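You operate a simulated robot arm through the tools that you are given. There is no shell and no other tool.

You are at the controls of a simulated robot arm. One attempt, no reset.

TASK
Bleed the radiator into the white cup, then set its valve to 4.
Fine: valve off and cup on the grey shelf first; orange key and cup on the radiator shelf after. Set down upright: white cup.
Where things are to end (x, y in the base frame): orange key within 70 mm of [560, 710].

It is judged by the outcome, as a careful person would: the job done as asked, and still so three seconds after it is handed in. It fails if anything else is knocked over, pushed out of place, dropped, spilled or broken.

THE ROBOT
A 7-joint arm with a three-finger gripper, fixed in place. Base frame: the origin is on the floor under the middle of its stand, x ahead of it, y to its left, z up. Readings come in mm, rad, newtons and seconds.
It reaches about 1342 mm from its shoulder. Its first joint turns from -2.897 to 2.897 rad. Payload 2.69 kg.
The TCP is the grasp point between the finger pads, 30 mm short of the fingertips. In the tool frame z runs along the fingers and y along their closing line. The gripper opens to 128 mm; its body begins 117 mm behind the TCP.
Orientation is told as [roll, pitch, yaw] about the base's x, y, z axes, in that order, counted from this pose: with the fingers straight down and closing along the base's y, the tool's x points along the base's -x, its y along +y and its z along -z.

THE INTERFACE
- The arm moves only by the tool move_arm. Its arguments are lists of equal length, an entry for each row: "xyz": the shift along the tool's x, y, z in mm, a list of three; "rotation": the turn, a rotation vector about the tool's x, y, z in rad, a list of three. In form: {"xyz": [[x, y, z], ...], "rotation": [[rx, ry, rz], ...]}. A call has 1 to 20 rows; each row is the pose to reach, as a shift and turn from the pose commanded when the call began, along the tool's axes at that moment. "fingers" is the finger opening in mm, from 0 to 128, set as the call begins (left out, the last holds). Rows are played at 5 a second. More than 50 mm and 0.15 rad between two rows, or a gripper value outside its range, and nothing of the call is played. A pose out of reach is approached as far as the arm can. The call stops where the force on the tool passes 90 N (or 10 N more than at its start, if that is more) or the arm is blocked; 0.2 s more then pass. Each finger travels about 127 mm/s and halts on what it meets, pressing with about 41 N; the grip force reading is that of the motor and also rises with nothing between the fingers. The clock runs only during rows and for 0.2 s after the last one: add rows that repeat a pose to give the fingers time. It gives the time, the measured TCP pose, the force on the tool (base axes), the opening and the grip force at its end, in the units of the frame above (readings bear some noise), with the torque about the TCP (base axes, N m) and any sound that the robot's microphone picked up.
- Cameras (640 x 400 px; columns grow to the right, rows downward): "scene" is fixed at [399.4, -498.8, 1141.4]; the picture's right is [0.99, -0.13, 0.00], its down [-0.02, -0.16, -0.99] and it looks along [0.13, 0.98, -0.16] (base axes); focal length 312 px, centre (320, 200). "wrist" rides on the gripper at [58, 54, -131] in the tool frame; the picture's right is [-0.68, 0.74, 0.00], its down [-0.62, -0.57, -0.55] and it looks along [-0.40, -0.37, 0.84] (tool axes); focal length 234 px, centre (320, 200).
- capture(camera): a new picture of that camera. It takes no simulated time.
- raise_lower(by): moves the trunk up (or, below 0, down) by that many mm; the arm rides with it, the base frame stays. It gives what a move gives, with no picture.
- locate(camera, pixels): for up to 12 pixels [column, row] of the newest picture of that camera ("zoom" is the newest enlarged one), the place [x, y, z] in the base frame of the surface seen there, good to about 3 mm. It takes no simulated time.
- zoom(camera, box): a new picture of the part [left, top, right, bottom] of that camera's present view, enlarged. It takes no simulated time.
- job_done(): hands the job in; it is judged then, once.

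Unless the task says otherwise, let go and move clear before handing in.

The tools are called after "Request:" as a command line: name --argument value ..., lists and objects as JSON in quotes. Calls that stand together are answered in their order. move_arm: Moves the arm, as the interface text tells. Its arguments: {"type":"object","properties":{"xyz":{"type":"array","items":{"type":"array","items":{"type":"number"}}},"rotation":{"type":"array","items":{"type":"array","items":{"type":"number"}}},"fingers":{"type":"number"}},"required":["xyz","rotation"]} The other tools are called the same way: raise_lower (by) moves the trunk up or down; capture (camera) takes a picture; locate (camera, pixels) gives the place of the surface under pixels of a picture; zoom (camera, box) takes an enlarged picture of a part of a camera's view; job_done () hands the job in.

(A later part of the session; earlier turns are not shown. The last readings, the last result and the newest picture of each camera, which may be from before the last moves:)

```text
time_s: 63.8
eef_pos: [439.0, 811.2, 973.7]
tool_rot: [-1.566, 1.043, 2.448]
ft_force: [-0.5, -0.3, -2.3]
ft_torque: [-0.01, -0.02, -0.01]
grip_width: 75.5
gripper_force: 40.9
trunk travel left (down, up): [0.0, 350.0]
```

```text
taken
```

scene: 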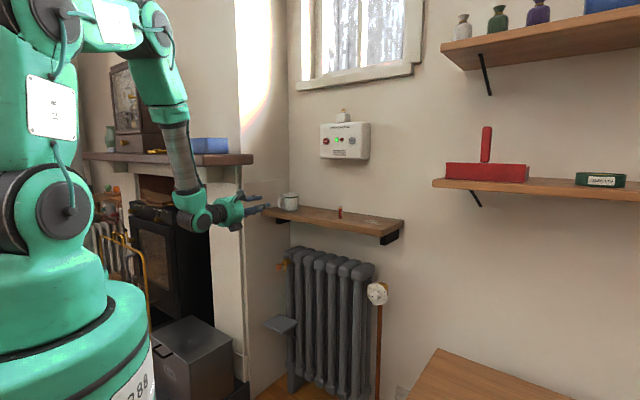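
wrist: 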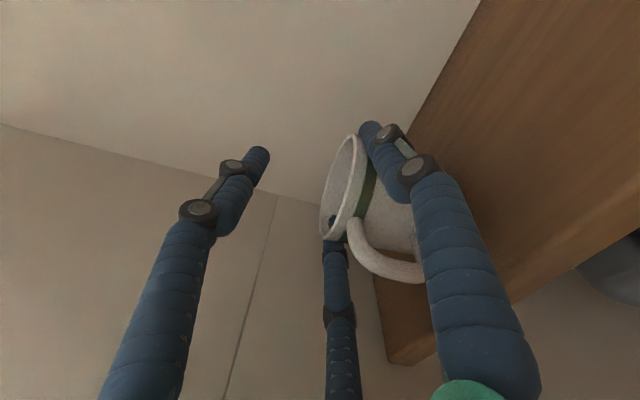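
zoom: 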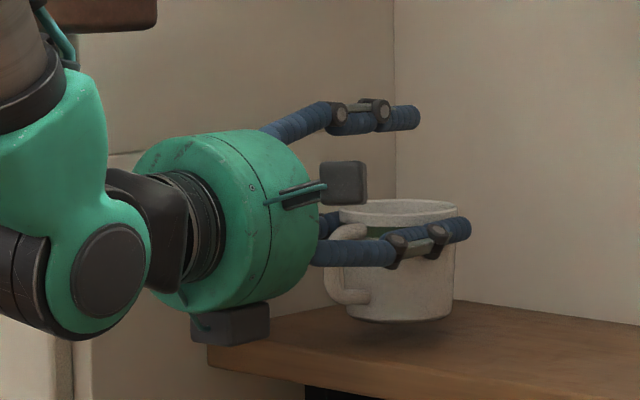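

The cup lifted cleanly and level (−2.3 N, shadow visible beneath it). I'll raise another 18 mm, then retreat straight back from the shelf.

Request:
move_arm --xyz '[[5.2, -3, 0], [10.4, -6, 0], [15.6, -9, 0], [15.6, -9, -15], [15.6, -9, -35], [15.6, -9, -60], [15.6, -9, -85], [15.6, -9, -110], [15.6, -9, -135], [15.6, -9, -160], [15.6, -9, -180], [15.6, -9, -190], [15.6, -9, -190]]' --rotation '[[0, 0, 0], [0, 0, 0], [0, 0, 0], [0, 0, 0], [0, 0, 0], [0, 0, 0], [0, 0, 0], [0, 0, 0], [0, 0, 0], [0, 0, 0], [0, 0, 0], [0, 0, 0], [0, 0, 0]]'

Request:
capture --camera "scene"

```text
time_s: 66.5
eef_pos: [316.1, 666.3, 991.3]
tool_rot: [-1.566, 1.045, 2.446]
ft_force: [-0.4, 0.0, -1.7]
ft_torque: [-0.04, 0.03, 0.04]
grip_width: 75.6
gripper_force: 41.3
trunk travel left (down, up): [0.0, 350.0]
```

```text
taken
```

scene: 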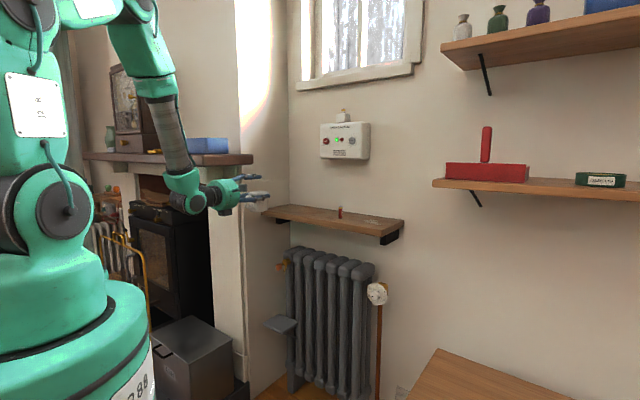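

The cup is held level in front of the shelf (centre s≈708, clear of key and shelf). Descend in two stages, first 250 mm.

Request:
move_arm --xyz '[[-17, 10, 0], [-43, 25, 0], [-74, 42.5, 0], [-105, 60.5, 0], [-136, 78.5, 0], [-167, 96.5, 0], [-195, 112.5, 0], [-216.5, 125, 0], [-216.5, 125, 0]]' --rotation '[[0, 0, 0], [0, 0, 0], [0, 0, 0], [0, 0, 0], [0, 0, 0], [0, 0, 0], [0, 0, 0], [0, 0, 0], [0, 0, 0]]'

Request:
capture --camera "scene"

```text
time_s: 68.5
eef_pos: [316.6, 667.9, 739.7]
tool_rot: [-1.566, 1.044, 2.446]
ft_force: [0.9, -0.3, -2.2]
ft_torque: [0.0, 0.03, 0.0]
grip_width: 75.4
gripper_force: 41.4
trunk travel left (down, up): [0.0, 350.0]
```

```text
taken
```

scene: 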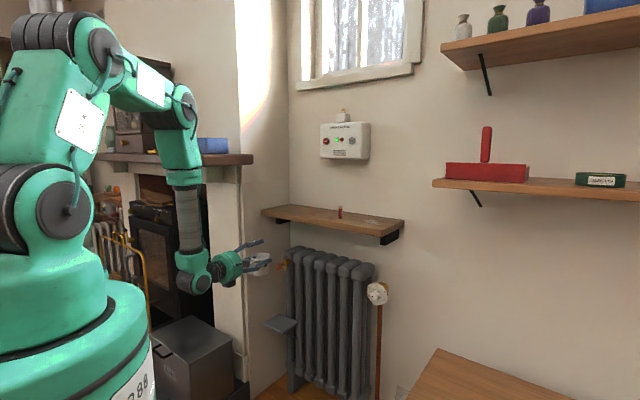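

Holding well. Second stage of the descent to ~20 mm above the grey shelf height, with a 6 mm shift right for alignment.

Request:
move_arm --xyz '[[-17, 10.4, 0], [-45, 27.5, 0], [-76, 46.5, 0], [-107, 65.5, 0], [-138, 84.5, 0], [-167, 102.2, 0], [-190, 116.2, 0], [-202, 123.6, 0], [-202, 123.6, 0]]' --rotation '[[0, 0, 0], [0, 0, 0], [0, 0, 0], [0, 0, 0], [0, 0, 0], [0, 0, 0], [0, 0, 0], [0, 0, 0], [0, 0, 0]]'

Request:
capture --camera "scene"

Request:
zoom --camera "scene" --box '[210, 260, 338, 340]'

```text
time_s: 70.5
eef_pos: [319.0, 663.0, 506.6]
tool_rot: [-1.565, 1.044, 2.448]
ft_force: [-0.1, 0.1, -2.8]
ft_torque: [-0.01, 0.02, 0.01]
grip_width: 75.5
gripper_force: 40.9
trunk travel left (down, up): [0.0, 350.0]
```

```text
taken
```

scene: 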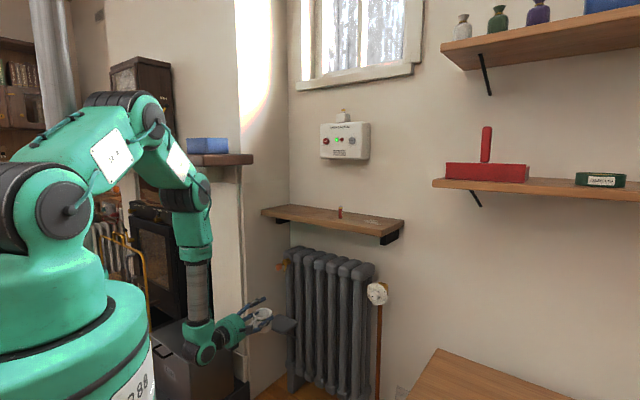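

```text
5.00 times, centred on (274, 300) of scene
```

zoom: 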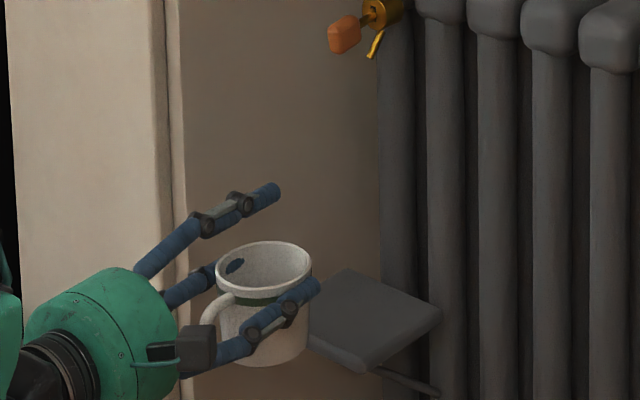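

Reached. But the left fingertip looks odd near zoom (235,265) relative to the rim, so I'll look closer before setting down.

Request:
zoom --camera "scene" --box '[246, 292, 286, 332]'

Request:
capture --camera "wrist"

Request:
zoom --camera "wrist" --box '[280, 100, 440, 300]'

```text
10.00 times, centred on (266, 312) of scene
```

zoom: 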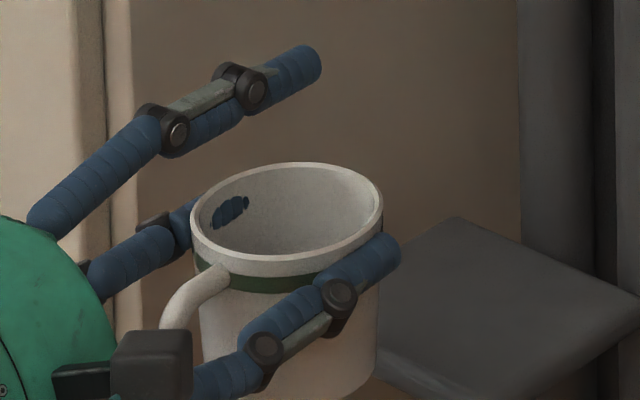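

```text
taken
```

wrist: 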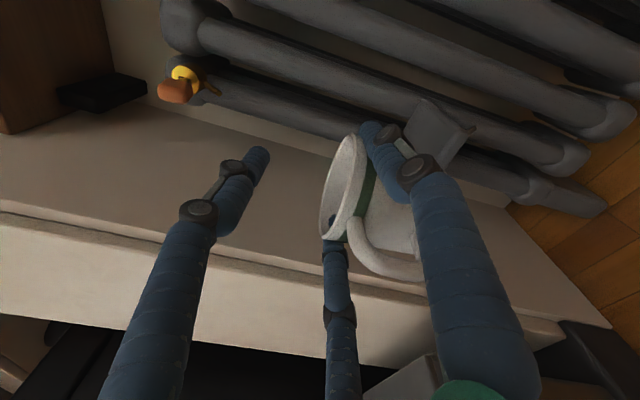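

```text
2.00 times, centred on (360, 200) of wrist
```

zoom: 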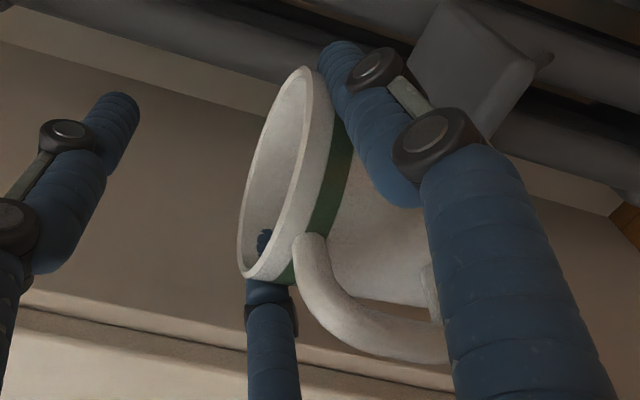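

The fingertip just visibly presses slightly into the wall (soft contact); the cup hangs level. I'll verify the cup centre by locating its rim before moving it over the grey shelf.

Request:
zoom --camera "scene" --box '[246, 292, 286, 332]'

Request:
locate --camera "zoom" --pixels '[[195, 240], [380, 200], [290, 168], [280, 268], [240, 262], [340, 255], [340, 178], [225, 185], [220, 340], [370, 330], [250, 310], [460, 260]]'

Request:
zoom --camera "scene" --box '[258, 250, 306, 340]'

Request:
locate --camera "scene" --pixels '[[286, 316], [292, 322], [278, 330], [295, 318], [290, 330], [283, 318]]'

```text
10.00 times, centred on (266, 312) of scene
```

zoom: 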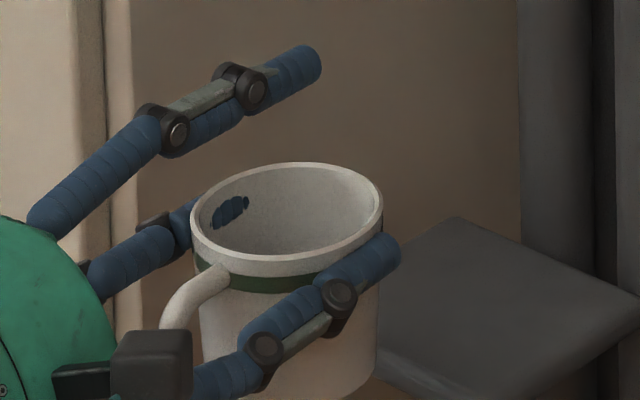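

```text
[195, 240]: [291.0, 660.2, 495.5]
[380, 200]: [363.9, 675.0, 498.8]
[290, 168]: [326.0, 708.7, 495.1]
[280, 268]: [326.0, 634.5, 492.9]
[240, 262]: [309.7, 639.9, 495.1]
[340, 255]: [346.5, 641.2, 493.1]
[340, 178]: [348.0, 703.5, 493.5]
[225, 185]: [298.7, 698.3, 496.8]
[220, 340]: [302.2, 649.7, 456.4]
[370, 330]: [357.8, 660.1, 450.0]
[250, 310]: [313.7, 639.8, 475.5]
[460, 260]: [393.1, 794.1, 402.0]
```

```text
4.44 times, centred on (282, 295) of scene
```

zoom: 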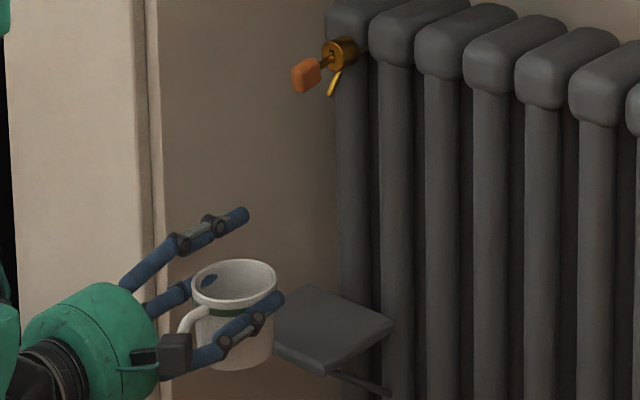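

```text
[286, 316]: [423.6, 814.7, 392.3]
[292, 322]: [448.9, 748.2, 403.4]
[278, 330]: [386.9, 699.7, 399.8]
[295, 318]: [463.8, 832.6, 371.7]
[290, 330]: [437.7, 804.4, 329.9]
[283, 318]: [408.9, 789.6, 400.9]
```

Cup centre confirmed at (327.5, 671.6), bottom about 20 mm above the grey shelf. Move straight forward 112 mm over the shelf.

Request:
move_arm --xyz '[[0, 0, 15], [0, 0, 40], [0, 0, 65], [0, 0, 90], [0, 0, 106], [0, 0, 112], [0, 0, 112]]' --rotation '[[0, 0, 0], [0, 0, 0], [0, 0, 0], [0, 0, 0], [0, 0, 0], [0, 0, 0], [0, 0, 0]]'

Request:
zoom --camera "scene" --box '[246, 255, 326, 345]'

```text
time_s: 72.2
eef_pos: [391.8, 750.0, 502.8]
tool_rot: [-1.564, 1.042, 2.447]
ft_force: [-0.7, -0.3, -2.4]
ft_torque: [-0.01, 0.01, 0.01]
grip_width: 75.1
gripper_force: 40.8
trunk travel left (down, up): [0.0, 350.0]
```

```text
4.44 times, centred on (286, 300) of scene
```

zoom: 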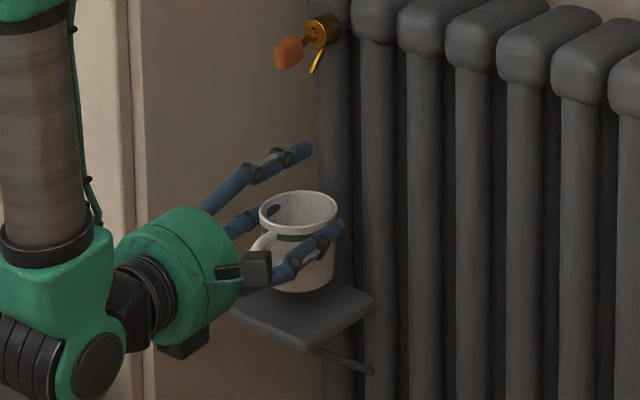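

The cup is above the grey shelf. I'll locate its rim relative to the spout and shelf to confirm placement before lowering.

Request:
zoom --camera "scene" --box '[266, 290, 306, 330]'

Request:
locate --camera "zoom" --pixels '[[150, 160], [310, 150], [235, 98], [235, 190], [200, 180], [290, 170], [190, 330], [300, 290], [330, 300], [240, 350], [100, 290], [390, 290]]'

```text
10.00 times, centred on (286, 310) of scene
```

zoom: 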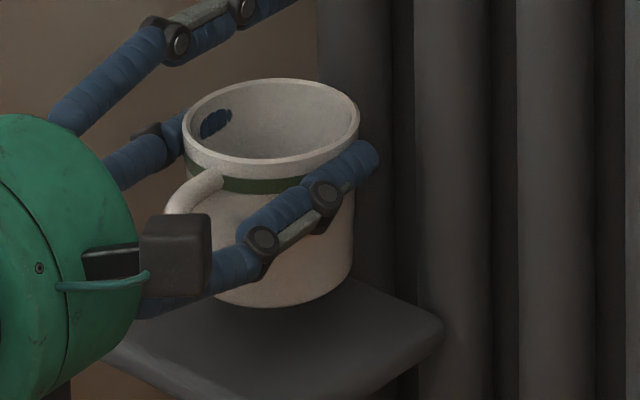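

```text
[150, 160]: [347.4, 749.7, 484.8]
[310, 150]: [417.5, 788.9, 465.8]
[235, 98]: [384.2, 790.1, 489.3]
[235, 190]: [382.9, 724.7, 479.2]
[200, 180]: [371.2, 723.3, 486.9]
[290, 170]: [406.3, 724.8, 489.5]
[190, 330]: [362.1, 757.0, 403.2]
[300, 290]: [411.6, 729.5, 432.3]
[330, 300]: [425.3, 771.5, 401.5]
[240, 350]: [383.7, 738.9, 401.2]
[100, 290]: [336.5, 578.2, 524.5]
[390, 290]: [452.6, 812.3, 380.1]
```

Request:
locate --camera "zoom" --pixels '[[187, 135], [356, 115], [272, 83], [262, 161], [320, 92], [220, 90], [310, 155], [215, 155], [270, 305], [220, 295]]'

Request:
zoom --camera "scene" --box '[266, 250, 306, 275]'

Request:
locate --camera "zoom" --pixels '[[290, 345], [285, 348], [297, 342], [305, 310], [320, 270], [290, 335]]'

```text
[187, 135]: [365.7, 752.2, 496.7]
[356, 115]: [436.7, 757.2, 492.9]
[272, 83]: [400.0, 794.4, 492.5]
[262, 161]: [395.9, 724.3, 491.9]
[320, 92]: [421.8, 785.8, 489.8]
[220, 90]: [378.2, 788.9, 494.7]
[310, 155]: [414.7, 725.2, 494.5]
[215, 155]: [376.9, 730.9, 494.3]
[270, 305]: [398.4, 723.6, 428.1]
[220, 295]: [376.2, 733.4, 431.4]
```

```text
16.00 times, centred on (286, 262) of scene
```

zoom: 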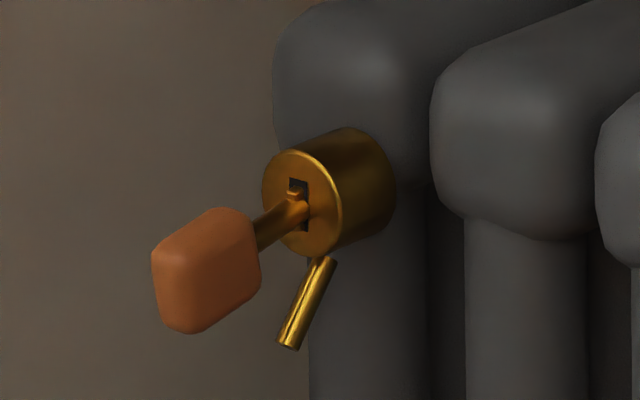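

```text
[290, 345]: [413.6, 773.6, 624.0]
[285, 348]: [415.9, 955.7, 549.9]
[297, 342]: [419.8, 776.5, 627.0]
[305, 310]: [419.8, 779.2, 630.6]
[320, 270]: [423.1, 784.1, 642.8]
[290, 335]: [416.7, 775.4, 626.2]
```

Rim centre is (401, 759), and the spout tip at (415, 774) is comfortably inside the rim, with room for the outward arc. Lower ~19 mm gently and read the force.

Request:
move_arm --xyz '[[-4.3, 2.5, 0], [-8.7, 5, 0], [-13, 7.5, 0], [-15.6, 9, 0], [-16.5, 9.5, 0], [-16.5, 9.5, 0]]' --rotation '[[0, 0, 0], [0, 0, 0], [0, 0, 0], [0, 0, 0], [0, 0, 0], [0, 0, 0]]'

Request:
zoom --camera "scene" --box '[266, 290, 306, 330]'

```text
time_s: 73.5
eef_pos: [391.3, 749.2, 484.5]
tool_rot: [-1.566, 1.045, 2.447]
ft_force: [0.2, 0.3, -1.3]
ft_torque: [-0.03, -0.04, 0.01]
grip_width: 75.4
gripper_force: 40.9
trunk travel left (down, up): [0.0, 350.0]
```

```text
10.00 times, centred on (286, 310) of scene
```

zoom: 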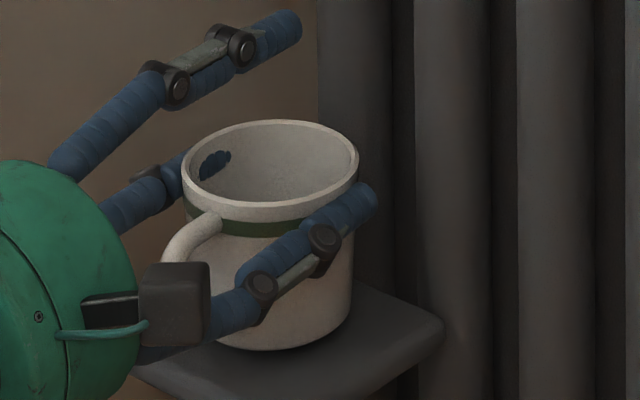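

Almost down (shadow tight under the cup, force −1.3 N). Lower 1.5 mm more and check.

Request:
move_arm --xyz '[[-0.7, 0.4, 0], [-1.3, 0.75, 0], [-1.3, 0.75, 0]]' --rotation '[[0, 0, 0], [0, 0, 0], [0, 0, 0]]'

Request:
zoom --camera "scene" --box '[266, 295, 306, 335]'

```text
time_s: 74.3
eef_pos: [392.0, 748.5, 484.0]
tool_rot: [-1.565, 1.042, 2.448]
ft_force: [-0.1, -1.3, -2.0]
ft_torque: [-0.04, 0.0, -0.01]
grip_width: 75.1
gripper_force: 40.8
trunk travel left (down, up): [0.0, 350.0]
```

```text
10.00 times, centred on (286, 315) of scene
```

zoom: 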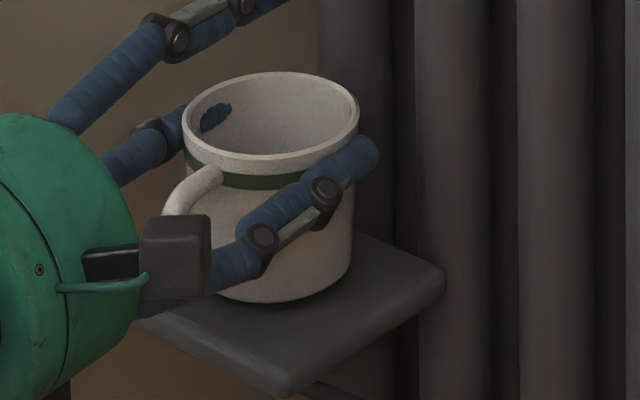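

Request:
move_arm --xyz '[[-0.9, 0.5, 0], [-1.7, 1, 0], [-1.7, 1, 0]]' --rotation '[[0, 0, 0], [0, 0, 0], [0, 0, 0]]'

Request:
zoom --camera "scene" --box '[266, 295, 306, 335]'

```text
time_s: 75.2
eef_pos: [391.8, 749.1, 482.0]
tool_rot: [-1.567, 1.044, 2.447]
ft_force: [0.4, -0.1, -2.5]
ft_torque: [-0.02, 0.03, 0.0]
grip_width: 75.5
gripper_force: 41.6
trunk travel left (down, up): [0.0, 350.0]
```

```text
10.00 times, centred on (286, 315) of scene
```

zoom: 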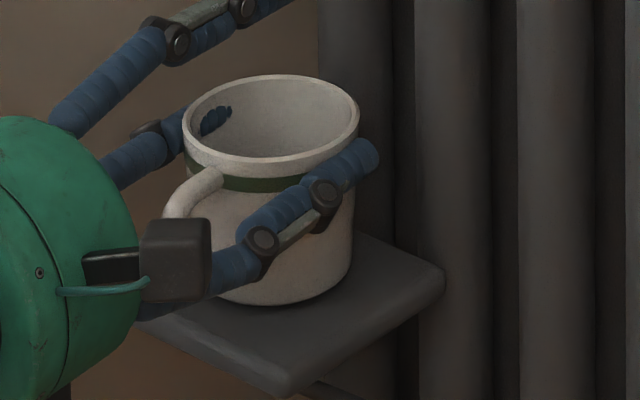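

Request:
locate --camera "zoom" --pixels '[[280, 298], [280, 312], [320, 285], [330, 300], [240, 300], [235, 312], [272, 78], [262, 158]]'

Request:
move_arm --xyz '[[-0.9, 0.5, 0], [-1.7, 1, 0], [-1.7, 1, 0]]' --rotation '[[0, 0, 0], [0, 0, 0], [0, 0, 0]]'

```text
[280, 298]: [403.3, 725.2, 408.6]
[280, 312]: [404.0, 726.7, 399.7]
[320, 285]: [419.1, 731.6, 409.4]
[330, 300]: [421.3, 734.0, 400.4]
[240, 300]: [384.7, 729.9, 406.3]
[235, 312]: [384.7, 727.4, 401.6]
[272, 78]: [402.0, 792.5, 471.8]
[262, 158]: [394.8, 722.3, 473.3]
```

```text
time_s: 76.0
eef_pos: [392.0, 749.0, 480.7]
tool_rot: [-1.568, 1.046, 2.445]
ft_force: [1.8, 0.3, 0.7]
ft_torque: [0.15, -0.21, -0.02]
grip_width: 75.5
gripper_force: 40.6
trunk travel left (down, up): [0.0, 350.0]
```

Contact with the grey shelf: force rose to +0.7 N. Open the fingers, then retreat straight back.

Request:
move_arm --xyz '[[0, 0, 0], [0, 0, 0], [0, 0, 0], [0, 0, 0]]' --rotation '[[0, 0, 0], [0, 0, 0], [0, 0, 0], [0, 0, 0]]' --fingers 108

Request:
zoom --camera "scene" --box '[266, 295, 306, 335]'

```text
time_s: 77.0
eef_pos: [391.0, 747.8, 479.6]
tool_rot: [-1.567, 1.044, 2.45]
ft_force: [0.9, 0.2, -0.2]
ft_torque: [-0.03, -0.02, 0.0]
grip_width: 108.0
gripper_force: 0.1
trunk travel left (down, up): [0.0, 350.0]
```

```text
10.00 times, centred on (286, 315) of scene
```

zoom: 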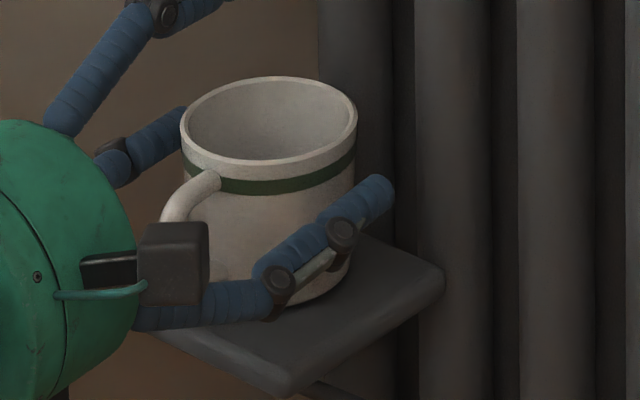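

The cup stands upright on the grey shelf and the fingers are clear of it. Retreat straight back 150 mm.

Request:
move_arm --xyz '[[0, 0, -15], [0, 0, -45], [0, 0, -80], [0, 0, -115], [0, 0, -150], [0, 0, -150]]' --rotation '[[0, 0, 0], [0, 0, 0], [0, 0, 0], [0, 0, 0], [0, 0, 0], [0, 0, 0]]'

Request:
zoom --camera "scene" --box '[250, 250, 314, 340]'

Request:
capture --camera "wrist"

```text
time_s: 78.3
eef_pos: [295.9, 633.5, 479.6]
tool_rot: [-1.566, 1.044, 2.446]
ft_force: [-0.6, 0.6, 0.6]
ft_torque: [0.01, -0.03, -0.01]
grip_width: 108.1
gripper_force: 0.1
trunk travel left (down, up): [0.0, 350.0]
```

```text
4.44 times, centred on (282, 295) of scene
```

zoom: 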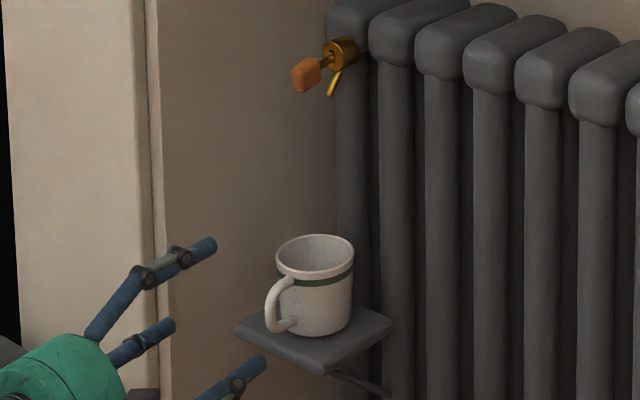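

```text
taken
```

wrist: 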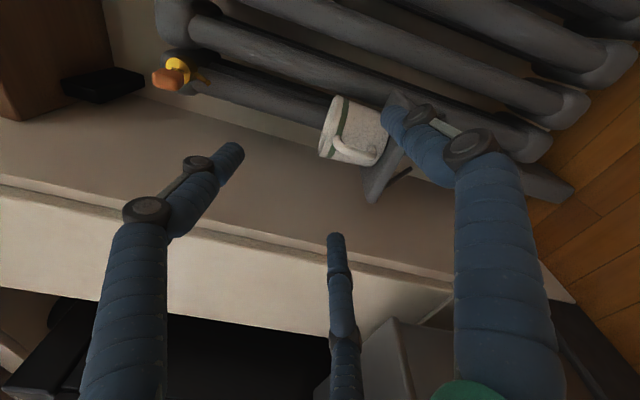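

The cup is upright under the spout. Next the key; I'll zoom on it from both cameras to judge its handle shape and orientation.

Request:
zoom --camera "wrist" --box '[140, 45, 236, 105]'

Request:
zoom --camera "scene" --box '[270, 254, 294, 274]'

Request:
locate --camera "zoom" --pixels '[[80, 150], [130, 80], [200, 80], [225, 160], [140, 250], [90, 240], [220, 200], [120, 170], [170, 130], [200, 120], [180, 200], [105, 120]]'

```text
6.67 times, centred on (188, 75) of wrist
```

zoom: 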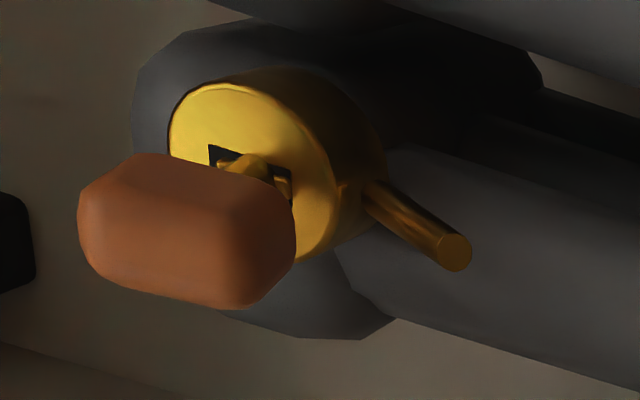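

```text
16.00 times, centred on (282, 264) of scene
```

zoom: 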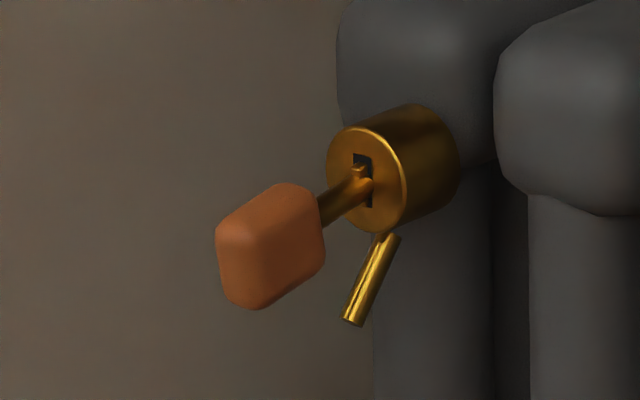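

```text
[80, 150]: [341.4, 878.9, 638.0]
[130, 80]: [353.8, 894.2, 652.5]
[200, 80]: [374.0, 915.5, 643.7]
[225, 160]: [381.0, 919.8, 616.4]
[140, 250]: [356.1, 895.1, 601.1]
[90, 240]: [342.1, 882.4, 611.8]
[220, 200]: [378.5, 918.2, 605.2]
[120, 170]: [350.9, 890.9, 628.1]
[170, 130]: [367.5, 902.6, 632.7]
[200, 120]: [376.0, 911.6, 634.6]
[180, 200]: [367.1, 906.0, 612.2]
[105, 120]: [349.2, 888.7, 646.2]
```

The key has a flag bit in a vertical slot, so it can only be withdrawn in its present orientation. I'll locate handle and barrel-face points accurately to get the turning axis.

Request:
locate --camera "zoom" --pixels '[[230, 265], [245, 270], [285, 245], [255, 205], [240, 298], [300, 192], [318, 230], [285, 285], [310, 265], [222, 240], [270, 260], [300, 225]]'

Request:
locate --camera "zoom" --pixels '[[365, 132], [330, 165], [345, 140], [385, 145], [400, 175], [402, 205], [385, 228], [365, 222], [345, 215], [362, 160], [340, 205], [335, 190]]'

```text
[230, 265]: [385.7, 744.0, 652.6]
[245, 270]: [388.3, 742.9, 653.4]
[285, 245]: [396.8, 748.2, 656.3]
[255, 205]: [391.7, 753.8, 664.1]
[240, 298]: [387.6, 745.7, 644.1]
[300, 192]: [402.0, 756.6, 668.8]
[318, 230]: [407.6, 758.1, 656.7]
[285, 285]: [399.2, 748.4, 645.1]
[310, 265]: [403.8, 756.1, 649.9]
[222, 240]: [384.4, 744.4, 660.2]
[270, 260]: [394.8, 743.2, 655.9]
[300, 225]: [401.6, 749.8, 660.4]
```

```text
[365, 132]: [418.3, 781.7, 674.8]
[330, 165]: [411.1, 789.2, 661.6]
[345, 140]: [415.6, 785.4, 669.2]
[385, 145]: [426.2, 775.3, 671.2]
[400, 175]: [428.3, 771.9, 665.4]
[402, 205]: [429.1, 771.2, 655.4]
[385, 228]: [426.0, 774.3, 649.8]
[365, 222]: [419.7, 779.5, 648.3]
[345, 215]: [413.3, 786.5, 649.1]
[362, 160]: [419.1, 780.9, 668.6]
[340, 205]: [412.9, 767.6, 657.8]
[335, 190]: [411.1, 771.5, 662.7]
```

Barrel/key axis is at about t=−254.5, z≈659–660, key handle from s≈799 to 828, about 14 mm thick and 25 mm tall. I'll move to a pre-grasp ~60 mm in front of the handle, with yaw exactly 45° and tool x up.

Request:
move_arm --xyz '[[29.7, -20.2, 15.8], [59.5, -40.5, 31.7], [89.2, -60.7, 47.5], [119, -81, 63.4], [148.7, -101.2, 79.2], [148.7, -101.2, 79.2]]' --rotation '[[-0.0171, 0.0046, -0.1046], [-0.0341, 0.0092, -0.2093], [-0.0512, 0.0137, -0.3139], [-0.0682, 0.0183, -0.4186], [-0.0853, 0.0229, -0.5232], [-0.0853, 0.0229, -0.5232]]' --fingers 50

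Request:
capture --camera "wrist"

Request:
zoom --camera "wrist" --box '[256, 100, 384, 180]'

Request:
zoom --camera "scene" --box '[246, 240, 310, 290]'

```text
time_s: 79.8
eef_pos: [335.4, 703.8, 658.6]
tool_rot: [-0.637, 1.568, -2.994]
ft_force: [-0.2, 0.1, 0.9]
ft_torque: [0.02, -0.03, 0.0]
grip_width: 50.4
gripper_force: 0.0
trunk travel left (down, up): [0.0, 350.0]
```

```text
taken
```

wrist: 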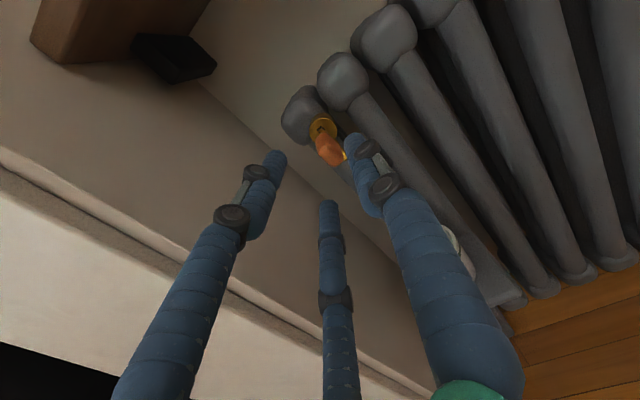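

```text
5.00 times, centred on (320, 140) of wrist
```

zoom: 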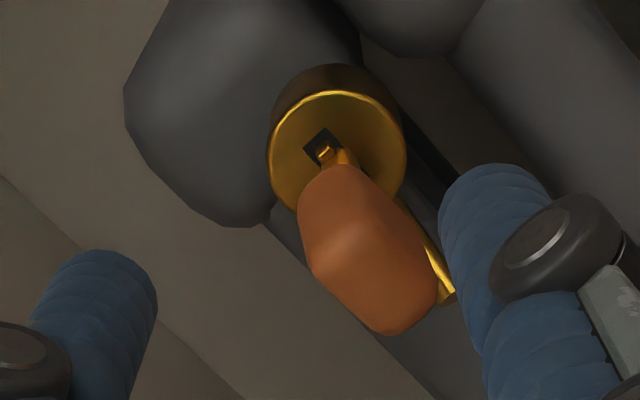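

```text
8.00 times, centred on (278, 265) of scene
```

zoom: 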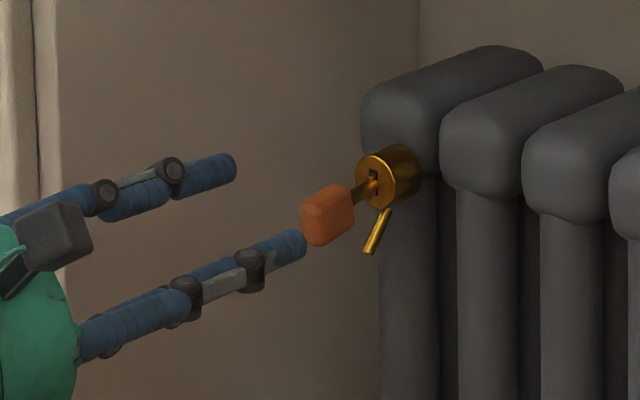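

The wrist view shows the key drooping slightly (handle ~4–5 mm below the barrel axis, loose fit), centre at about z=655, t=−254. I'll align to that and advance so the fingertips stay ~15 mm short of the barrel face.

Request:
move_arm --xyz '[[-1.8, 1, 20], [-3.6, 2, 40], [-3.6, 2, 55], [-3.6, 2, 67], [-3.6, 2, 67]]' --rotation '[[0, 0, 0], [0, 0, 0], [0, 0, 0], [0, 0, 0], [0, 0, 0]]' --fingers 50

Request:
zoom --camera "wrist" --box '[240, 100, 400, 200]'

Request:
zoom --camera "scene" --box '[256, 245, 304, 280]'

```text
time_s: 81.0
eef_pos: [384.2, 749.0, 656.8]
tool_rot: [-0.947, 1.568, 2.98]
ft_force: [-0.2, -0.8, 1.2]
ft_torque: [-0.01, 0.02, 0.02]
grip_width: 50.3
gripper_force: 0.0
trunk travel left (down, up): [0.0, 350.0]
```

```text
4.00 times, centred on (320, 150) of wrist
```

zoom: 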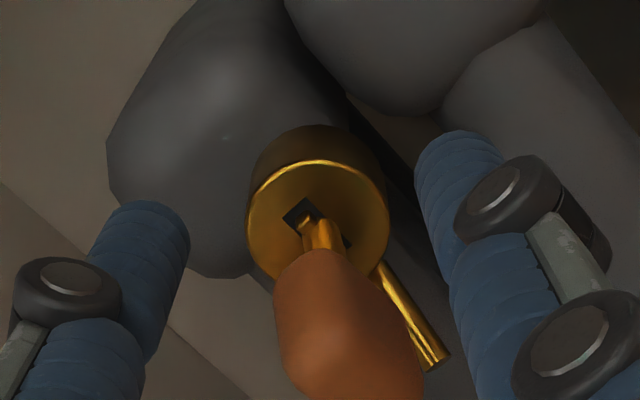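

```text
11.43 times, centred on (280, 262) of scene
```

zoom: 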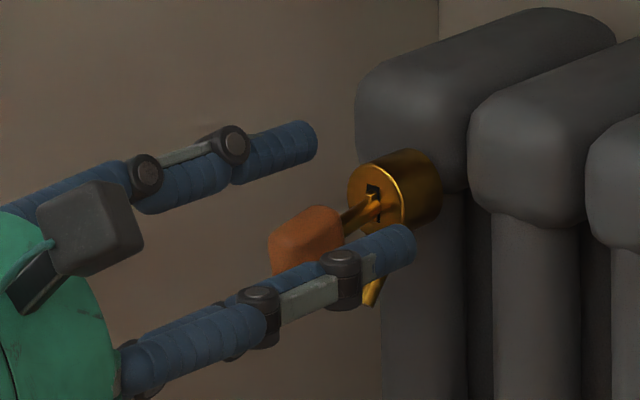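

The key handle lies between the fingers, fingertips short of the barrel. Close on the handle.

Request:
move_arm --xyz '[[0, 0, 0], [0, 0, 0], [0, 0, 0], [0, 0, 0]]' --rotation '[[0, 0, 0], [0, 0, 0], [0, 0, 0], [0, 0, 0]]' --fingers 5

Request:
zoom --camera "wrist" --box '[240, 100, 400, 200]'

Request:
zoom --camera "scene" --box '[256, 245, 304, 280]'

```text
time_s: 82.0
eef_pos: [385.5, 749.1, 656.2]
tool_rot: [-0.883, 1.567, 3.044]
ft_force: [-1.0, 1.7, -1.7]
ft_torque: [-0.09, 0.05, 0.13]
grip_width: 20.5
gripper_force: 40.9
trunk travel left (down, up): [0.0, 350.0]
```

```text
4.00 times, centred on (320, 150) of wrist
```

zoom: 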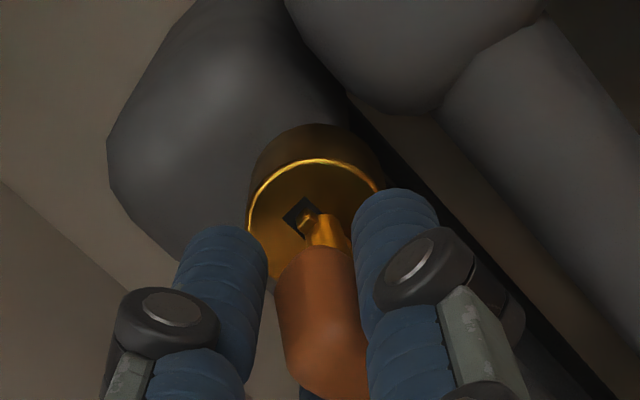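

```text
11.43 times, centred on (280, 262) of scene
```

zoom: 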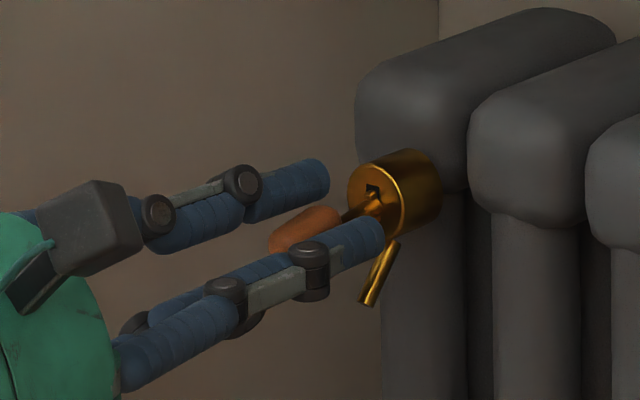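

The key is held (20.5 mm, 41 N) with almost no side load. I'll turn counter-clockwise (opening) by 0.5 rad about the barrel axis and watch forces and sound.

Request:
move_arm --xyz '[[-0.33, 0.45, 0], [-0.61, 0.92, 0], [-0.84, 1.43, 0], [-1.02, 1.95, 0], [-1.15, 2.49, 0]]' --rotation '[[0, 0, -0.1], [0, 0, -0.2], [0, 0, -0.3], [0, 0, -0.4], [0, 0, -0.5]]'

Request:
zoom --camera "wrist" --box '[240, 100, 400, 200]'

Request:
zoom --camera "scene" --box '[256, 245, 304, 280]'

```text
time_s: 83.2
eef_pos: [386.5, 747.3, 656.1]
tool_rot: [1.568, 1.074, -0.788]
ft_force: [-2.7, 4.6, 2.5]
ft_torque: [0.05, -0.09, 0.22]
grip_width: 20.3
gripper_force: 41.2
trunk travel left (down, up): [0.0, 350.0]
```

```text
4.00 times, centred on (320, 150) of wrist
```

zoom: 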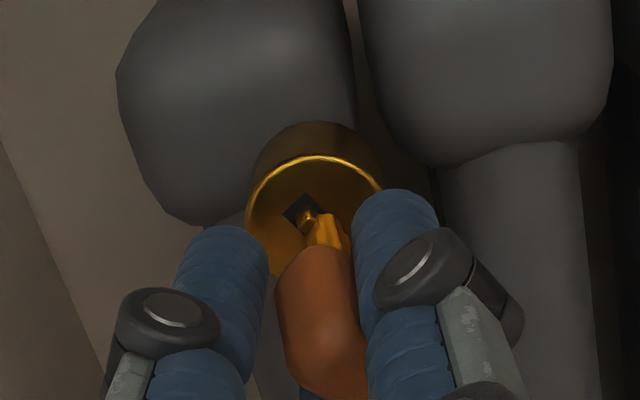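

```text
11.43 times, centred on (280, 262) of scene
```

zoom: 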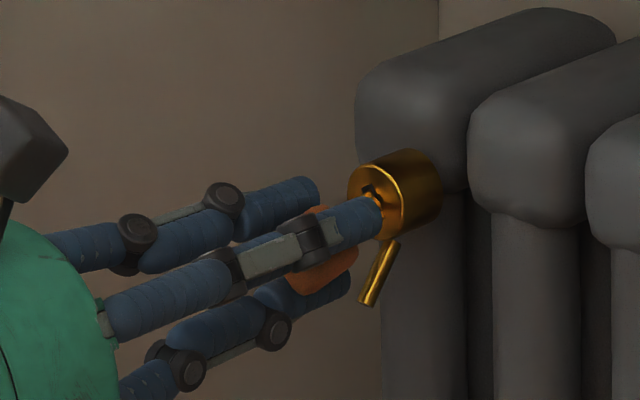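

The slot turned along with the key; forces are small and there's no sound yet. Continue another 0.5 rad counter-clockwise.

Request:
move_arm --xyz '[[-0.33, 0.45, 0], [-0.61, 0.92, 0], [-0.84, 1.43, 0], [-1.02, 1.95, 0], [-1.15, 2.49, 0], [-1.15, 2.49, 0]]' --rotation '[[0, 0, -0.1], [0, 0, -0.2], [0, 0, -0.3], [0, 0, -0.4], [0, 0, -0.5], [0, 0, -0.5]]'

Request:
zoom --camera "wrist" --box '[240, 100, 400, 200]'

Request:
zoom --camera "scene" --box '[250, 245, 314, 340]'

```text
time_s: 84.5
eef_pos: [388.8, 745.2, 655.1]
tool_rot: [1.568, 0.574, -0.786]
ft_force: [-15.5, 9.5, 4.6]
ft_torque: [0.15, -0.21, 0.8]
grip_width: 20.3
gripper_force: 41.7
trunk travel left (down, up): [0.0, 350.0]
```

```text
4.00 times, centred on (320, 150) of wrist
```

zoom: 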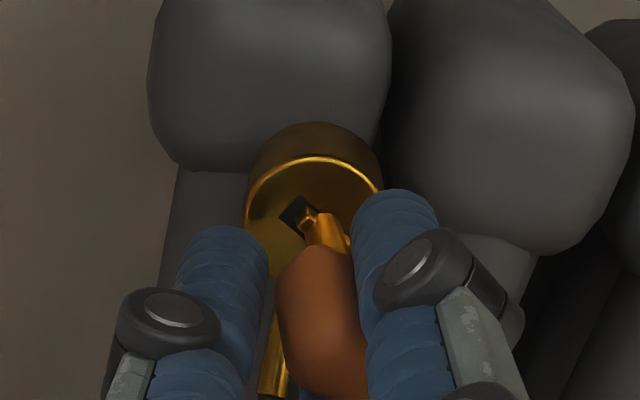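

```text
4.21 times, centred on (282, 292) of scene
```

zoom: 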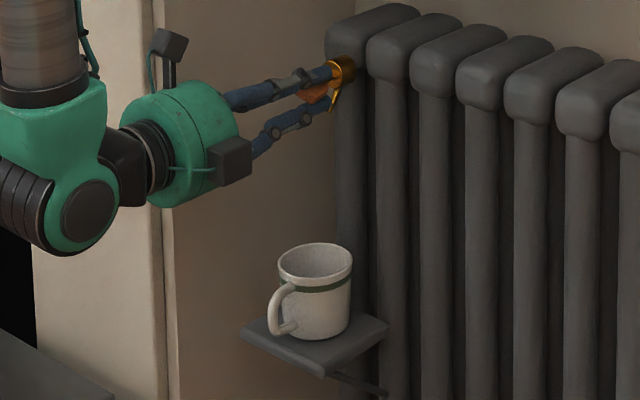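

Still turning freely, no sound; there's an 18 N side push to the left, so my pivot estimate is slightly off. I'll correct 1.2 mm left and continue another 0.5 rad.

Request:
move_arm --xyz '[[0.67, -0.35, 0], [0.36, -0.03, 0], [0.09, 0.33, 0], [-0.14, 0.72, 0], [-0.33, 1.12, 0], [-0.33, 1.12, 0]]' --rotation '[[0, 0, -0.1], [0, 0, -0.2], [0, 0, -0.3], [0, 0, -0.4], [0, 0, -0.5], [0, 0, -0.5]]'

Request:
zoom --camera "wrist" --box '[240, 100, 400, 200]'

Request:
zoom --camera "scene" --box '[250, 245, 314, 340]'

```text
time_s: 86.0
eef_pos: [389.2, 744.6, 655.5]
tool_rot: [1.57, 0.075, -0.787]
ft_force: [-10.7, 3.6, 2.1]
ft_torque: [0.14, -0.17, 0.41]
grip_width: 20.2
gripper_force: 41.1
trunk travel left (down, up): [0.0, 350.0]
```

```text
4.00 times, centred on (320, 150) of wrist
```

zoom: 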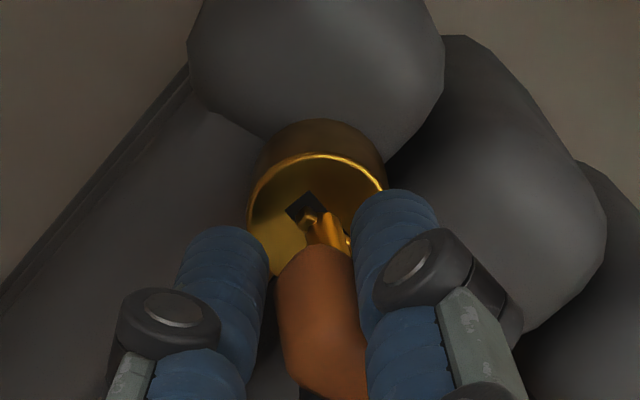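

```text
4.21 times, centred on (282, 292) of scene
```

zoom: 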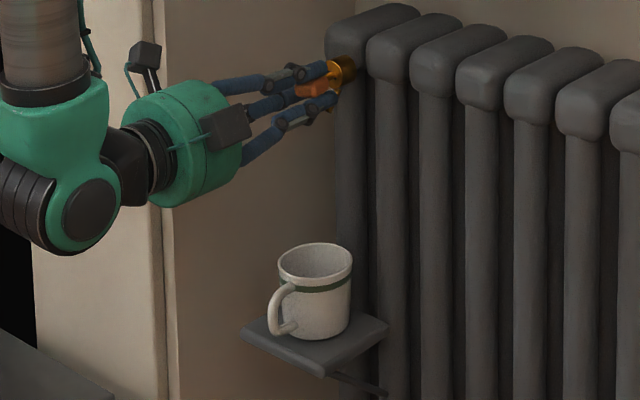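

At 86° still no sound; the slot keeps turning with the key at low torque. Continue another 0.5 rad with a small left correction.

Request:
move_arm --xyz '[[0.46, 0.22, 0], [0.15, 0.47, 0], [-0.15, 0.75, 0], [-0.4, 1.06, 0], [-0.63, 1.39, 0], [-0.63, 1.39, 0]]' --rotation '[[0, 0, -0.1], [0, 0, -0.2], [0, 0, -0.3], [0, 0, -0.4], [0, 0, -0.5], [0, 0, -0.5]]'

Request:
zoom --camera "wrist" --box '[240, 100, 400, 200]'

Request:
zoom --camera "scene" --box '[250, 245, 314, 340]'

```text
time_s: 87.3
eef_pos: [390.3, 744.5, 656.8]
tool_rot: [1.57, -0.426, -0.786]
ft_force: [8.9, -7.2, 8.7]
ft_torque: [0.4, -0.29, -0.65]
grip_width: 20.5
gripper_force: 41.5
trunk travel left (down, up): [0.0, 350.0]
```

```text
4.00 times, centred on (320, 150) of wrist
```

zoom: 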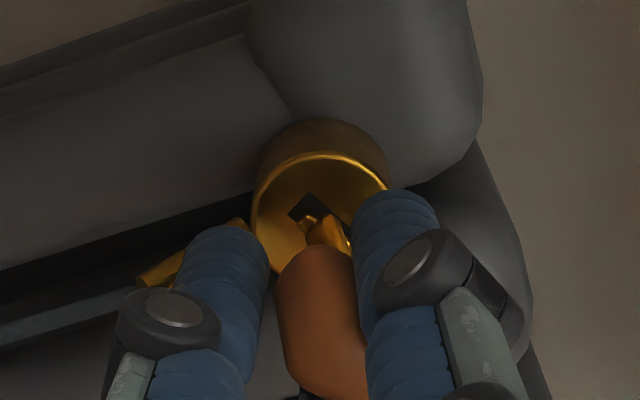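

```text
4.21 times, centred on (282, 292) of scene
```

zoom: 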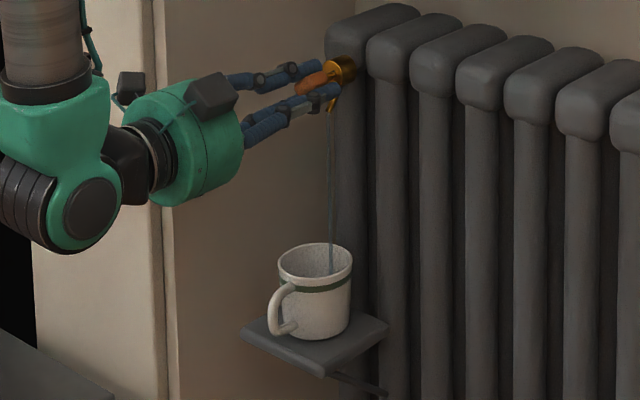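

A water stream is now visible from the spout at zoom (331,100–270) falling into the cup — the bleed is open at ~2.0 rad. I'll hold for about a second to see whether the stream is steady and check the level.

Request:
move_arm --xyz '[[-0.4, 0.15, 0], [-0.8, 0.3, 0], [-0.8, 0.3, 0], [-0.8, 0.3, 0]]' --rotation '[[0, 0, 0], [0, 0, 0], [0, 0, 0], [0, 0, 0]]'

Request:
zoom --camera "scene" --box '[250, 245, 314, 340]'

Request:
zoom --camera "scene" --box '[268, 295, 300, 330]'

```text
time_s: 88.3
eef_pos: [390.9, 743.2, 657.0]
tool_rot: [1.569, -0.427, -0.784]
ft_force: [5.6, -5.6, 4.1]
ft_torque: [0.22, -0.16, -0.44]
grip_width: 20.4
gripper_force: 41.2
trunk travel left (down, up): [0.0, 350.0]
```

```text
4.21 times, centred on (282, 292) of scene
```

zoom: 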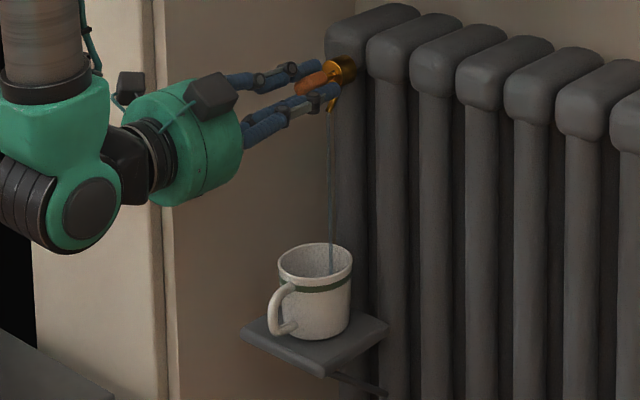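

```text
11.43 times, centred on (284, 312) of scene
```

zoom: 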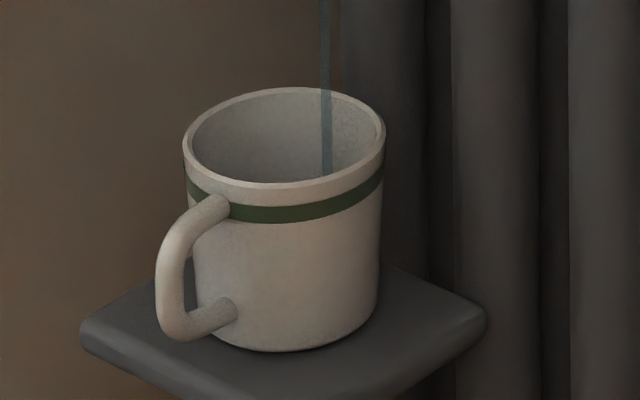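

The stream runs steadily into the cup. Let me see whether the wrist camera can see the level inside the cup.

Request:
capture --camera "wrist"

Request:
locate --camera "zoom" --pixels '[[326, 170], [326, 140], [325, 60], [280, 170], [330, 175], [260, 175], [300, 160], [240, 165]]'

```text
taken
```

wrist: 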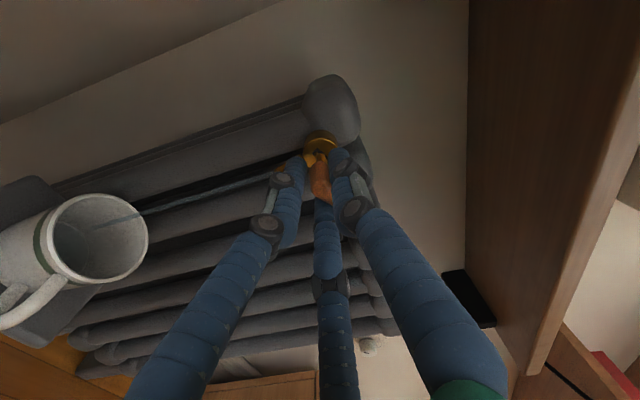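

```text
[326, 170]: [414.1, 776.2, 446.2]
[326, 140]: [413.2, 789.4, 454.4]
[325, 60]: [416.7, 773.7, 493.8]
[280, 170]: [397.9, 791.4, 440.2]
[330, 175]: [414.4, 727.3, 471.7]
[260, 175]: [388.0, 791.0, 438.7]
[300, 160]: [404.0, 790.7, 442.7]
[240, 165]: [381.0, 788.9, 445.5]
```

The wrist camera does see into the cup at (95,240). Zooming in on it.

Request:
zoom --camera "wrist" --box '[30, 180, 190, 300]'

Request:
locate --camera "zoom" --pixels '[[300, 200], [250, 200], [330, 230], [270, 240], [230, 170], [350, 180], [290, 170], [240, 220]]'

```text
3.33 times, centred on (110, 240) of wrist
```

zoom: 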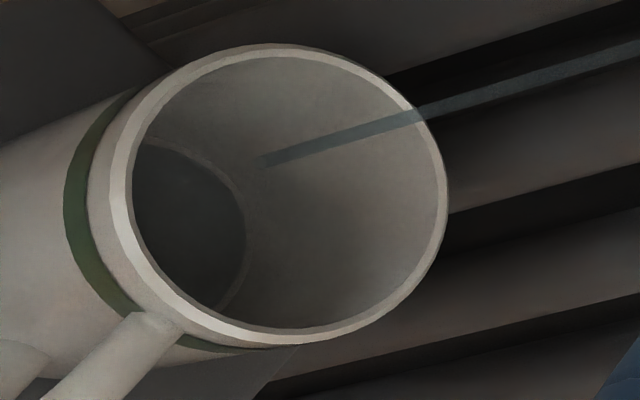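

```text
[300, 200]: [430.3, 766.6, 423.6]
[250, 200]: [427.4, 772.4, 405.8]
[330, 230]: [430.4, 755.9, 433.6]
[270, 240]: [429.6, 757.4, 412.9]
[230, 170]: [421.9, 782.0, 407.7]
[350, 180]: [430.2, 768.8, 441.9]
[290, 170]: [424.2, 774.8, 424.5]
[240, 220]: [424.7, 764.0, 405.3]
```

Only the cup's bottom (dark, z≈405) is visible so far, with the stream landing well inside. I'll hold 2 more seconds and compare the level.

Request:
move_arm --xyz '[[0, 0, 0], [0, 0, 0], [0, 0, 0], [0, 0, 0], [0, 0, 0], [0, 0, 0], [0, 0, 0], [0, 0, 0], [0, 0, 0]]' --rotation '[[0, 0, 0], [0, 0, 0], [0, 0, 0], [0, 0, 0], [0, 0, 0], [0, 0, 0], [0, 0, 0], [0, 0, 0], [0, 0, 0]]'

Request:
zoom --camera "wrist" --box '[30, 180, 190, 300]'

Request:
locate --camera "zoom" --pixels '[[180, 200], [200, 240], [230, 220], [160, 180], [250, 200], [190, 160], [220, 280], [240, 250]]'

Request:
zoom --camera "scene" --box '[268, 255, 300, 330]'

```text
time_s: 90.3
eef_pos: [391.0, 742.2, 658.8]
tool_rot: [1.567, -0.426, -0.787]
ft_force: [3.3, -3.1, 1.9]
ft_torque: [0.1, -0.05, -0.21]
grip_width: 20.4
gripper_force: 41.6
trunk travel left (down, up): [0.0, 350.0]
```

```text
3.33 times, centred on (110, 240) of wrist
```

zoom: 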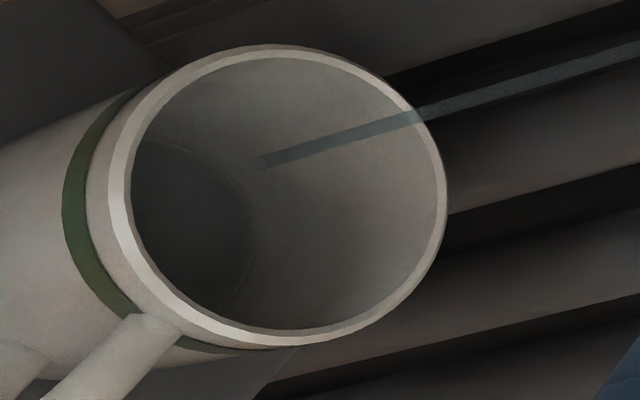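

```text
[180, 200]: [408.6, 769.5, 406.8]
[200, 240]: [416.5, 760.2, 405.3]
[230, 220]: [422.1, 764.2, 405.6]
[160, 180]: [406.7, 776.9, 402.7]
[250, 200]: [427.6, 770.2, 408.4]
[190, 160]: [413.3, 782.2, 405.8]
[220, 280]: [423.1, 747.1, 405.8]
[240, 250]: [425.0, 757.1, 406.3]
```

```text
5.33 times, centred on (284, 292) of scene
```

zoom: 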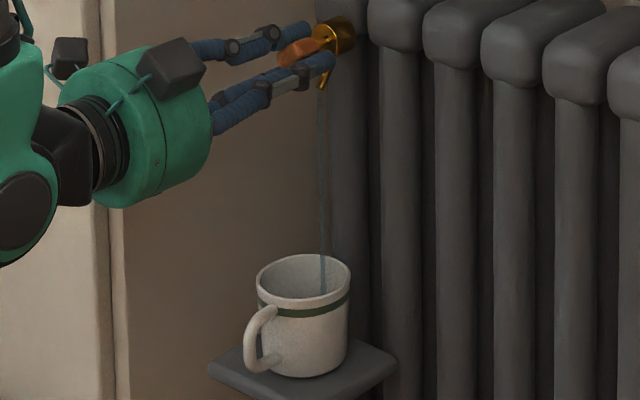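

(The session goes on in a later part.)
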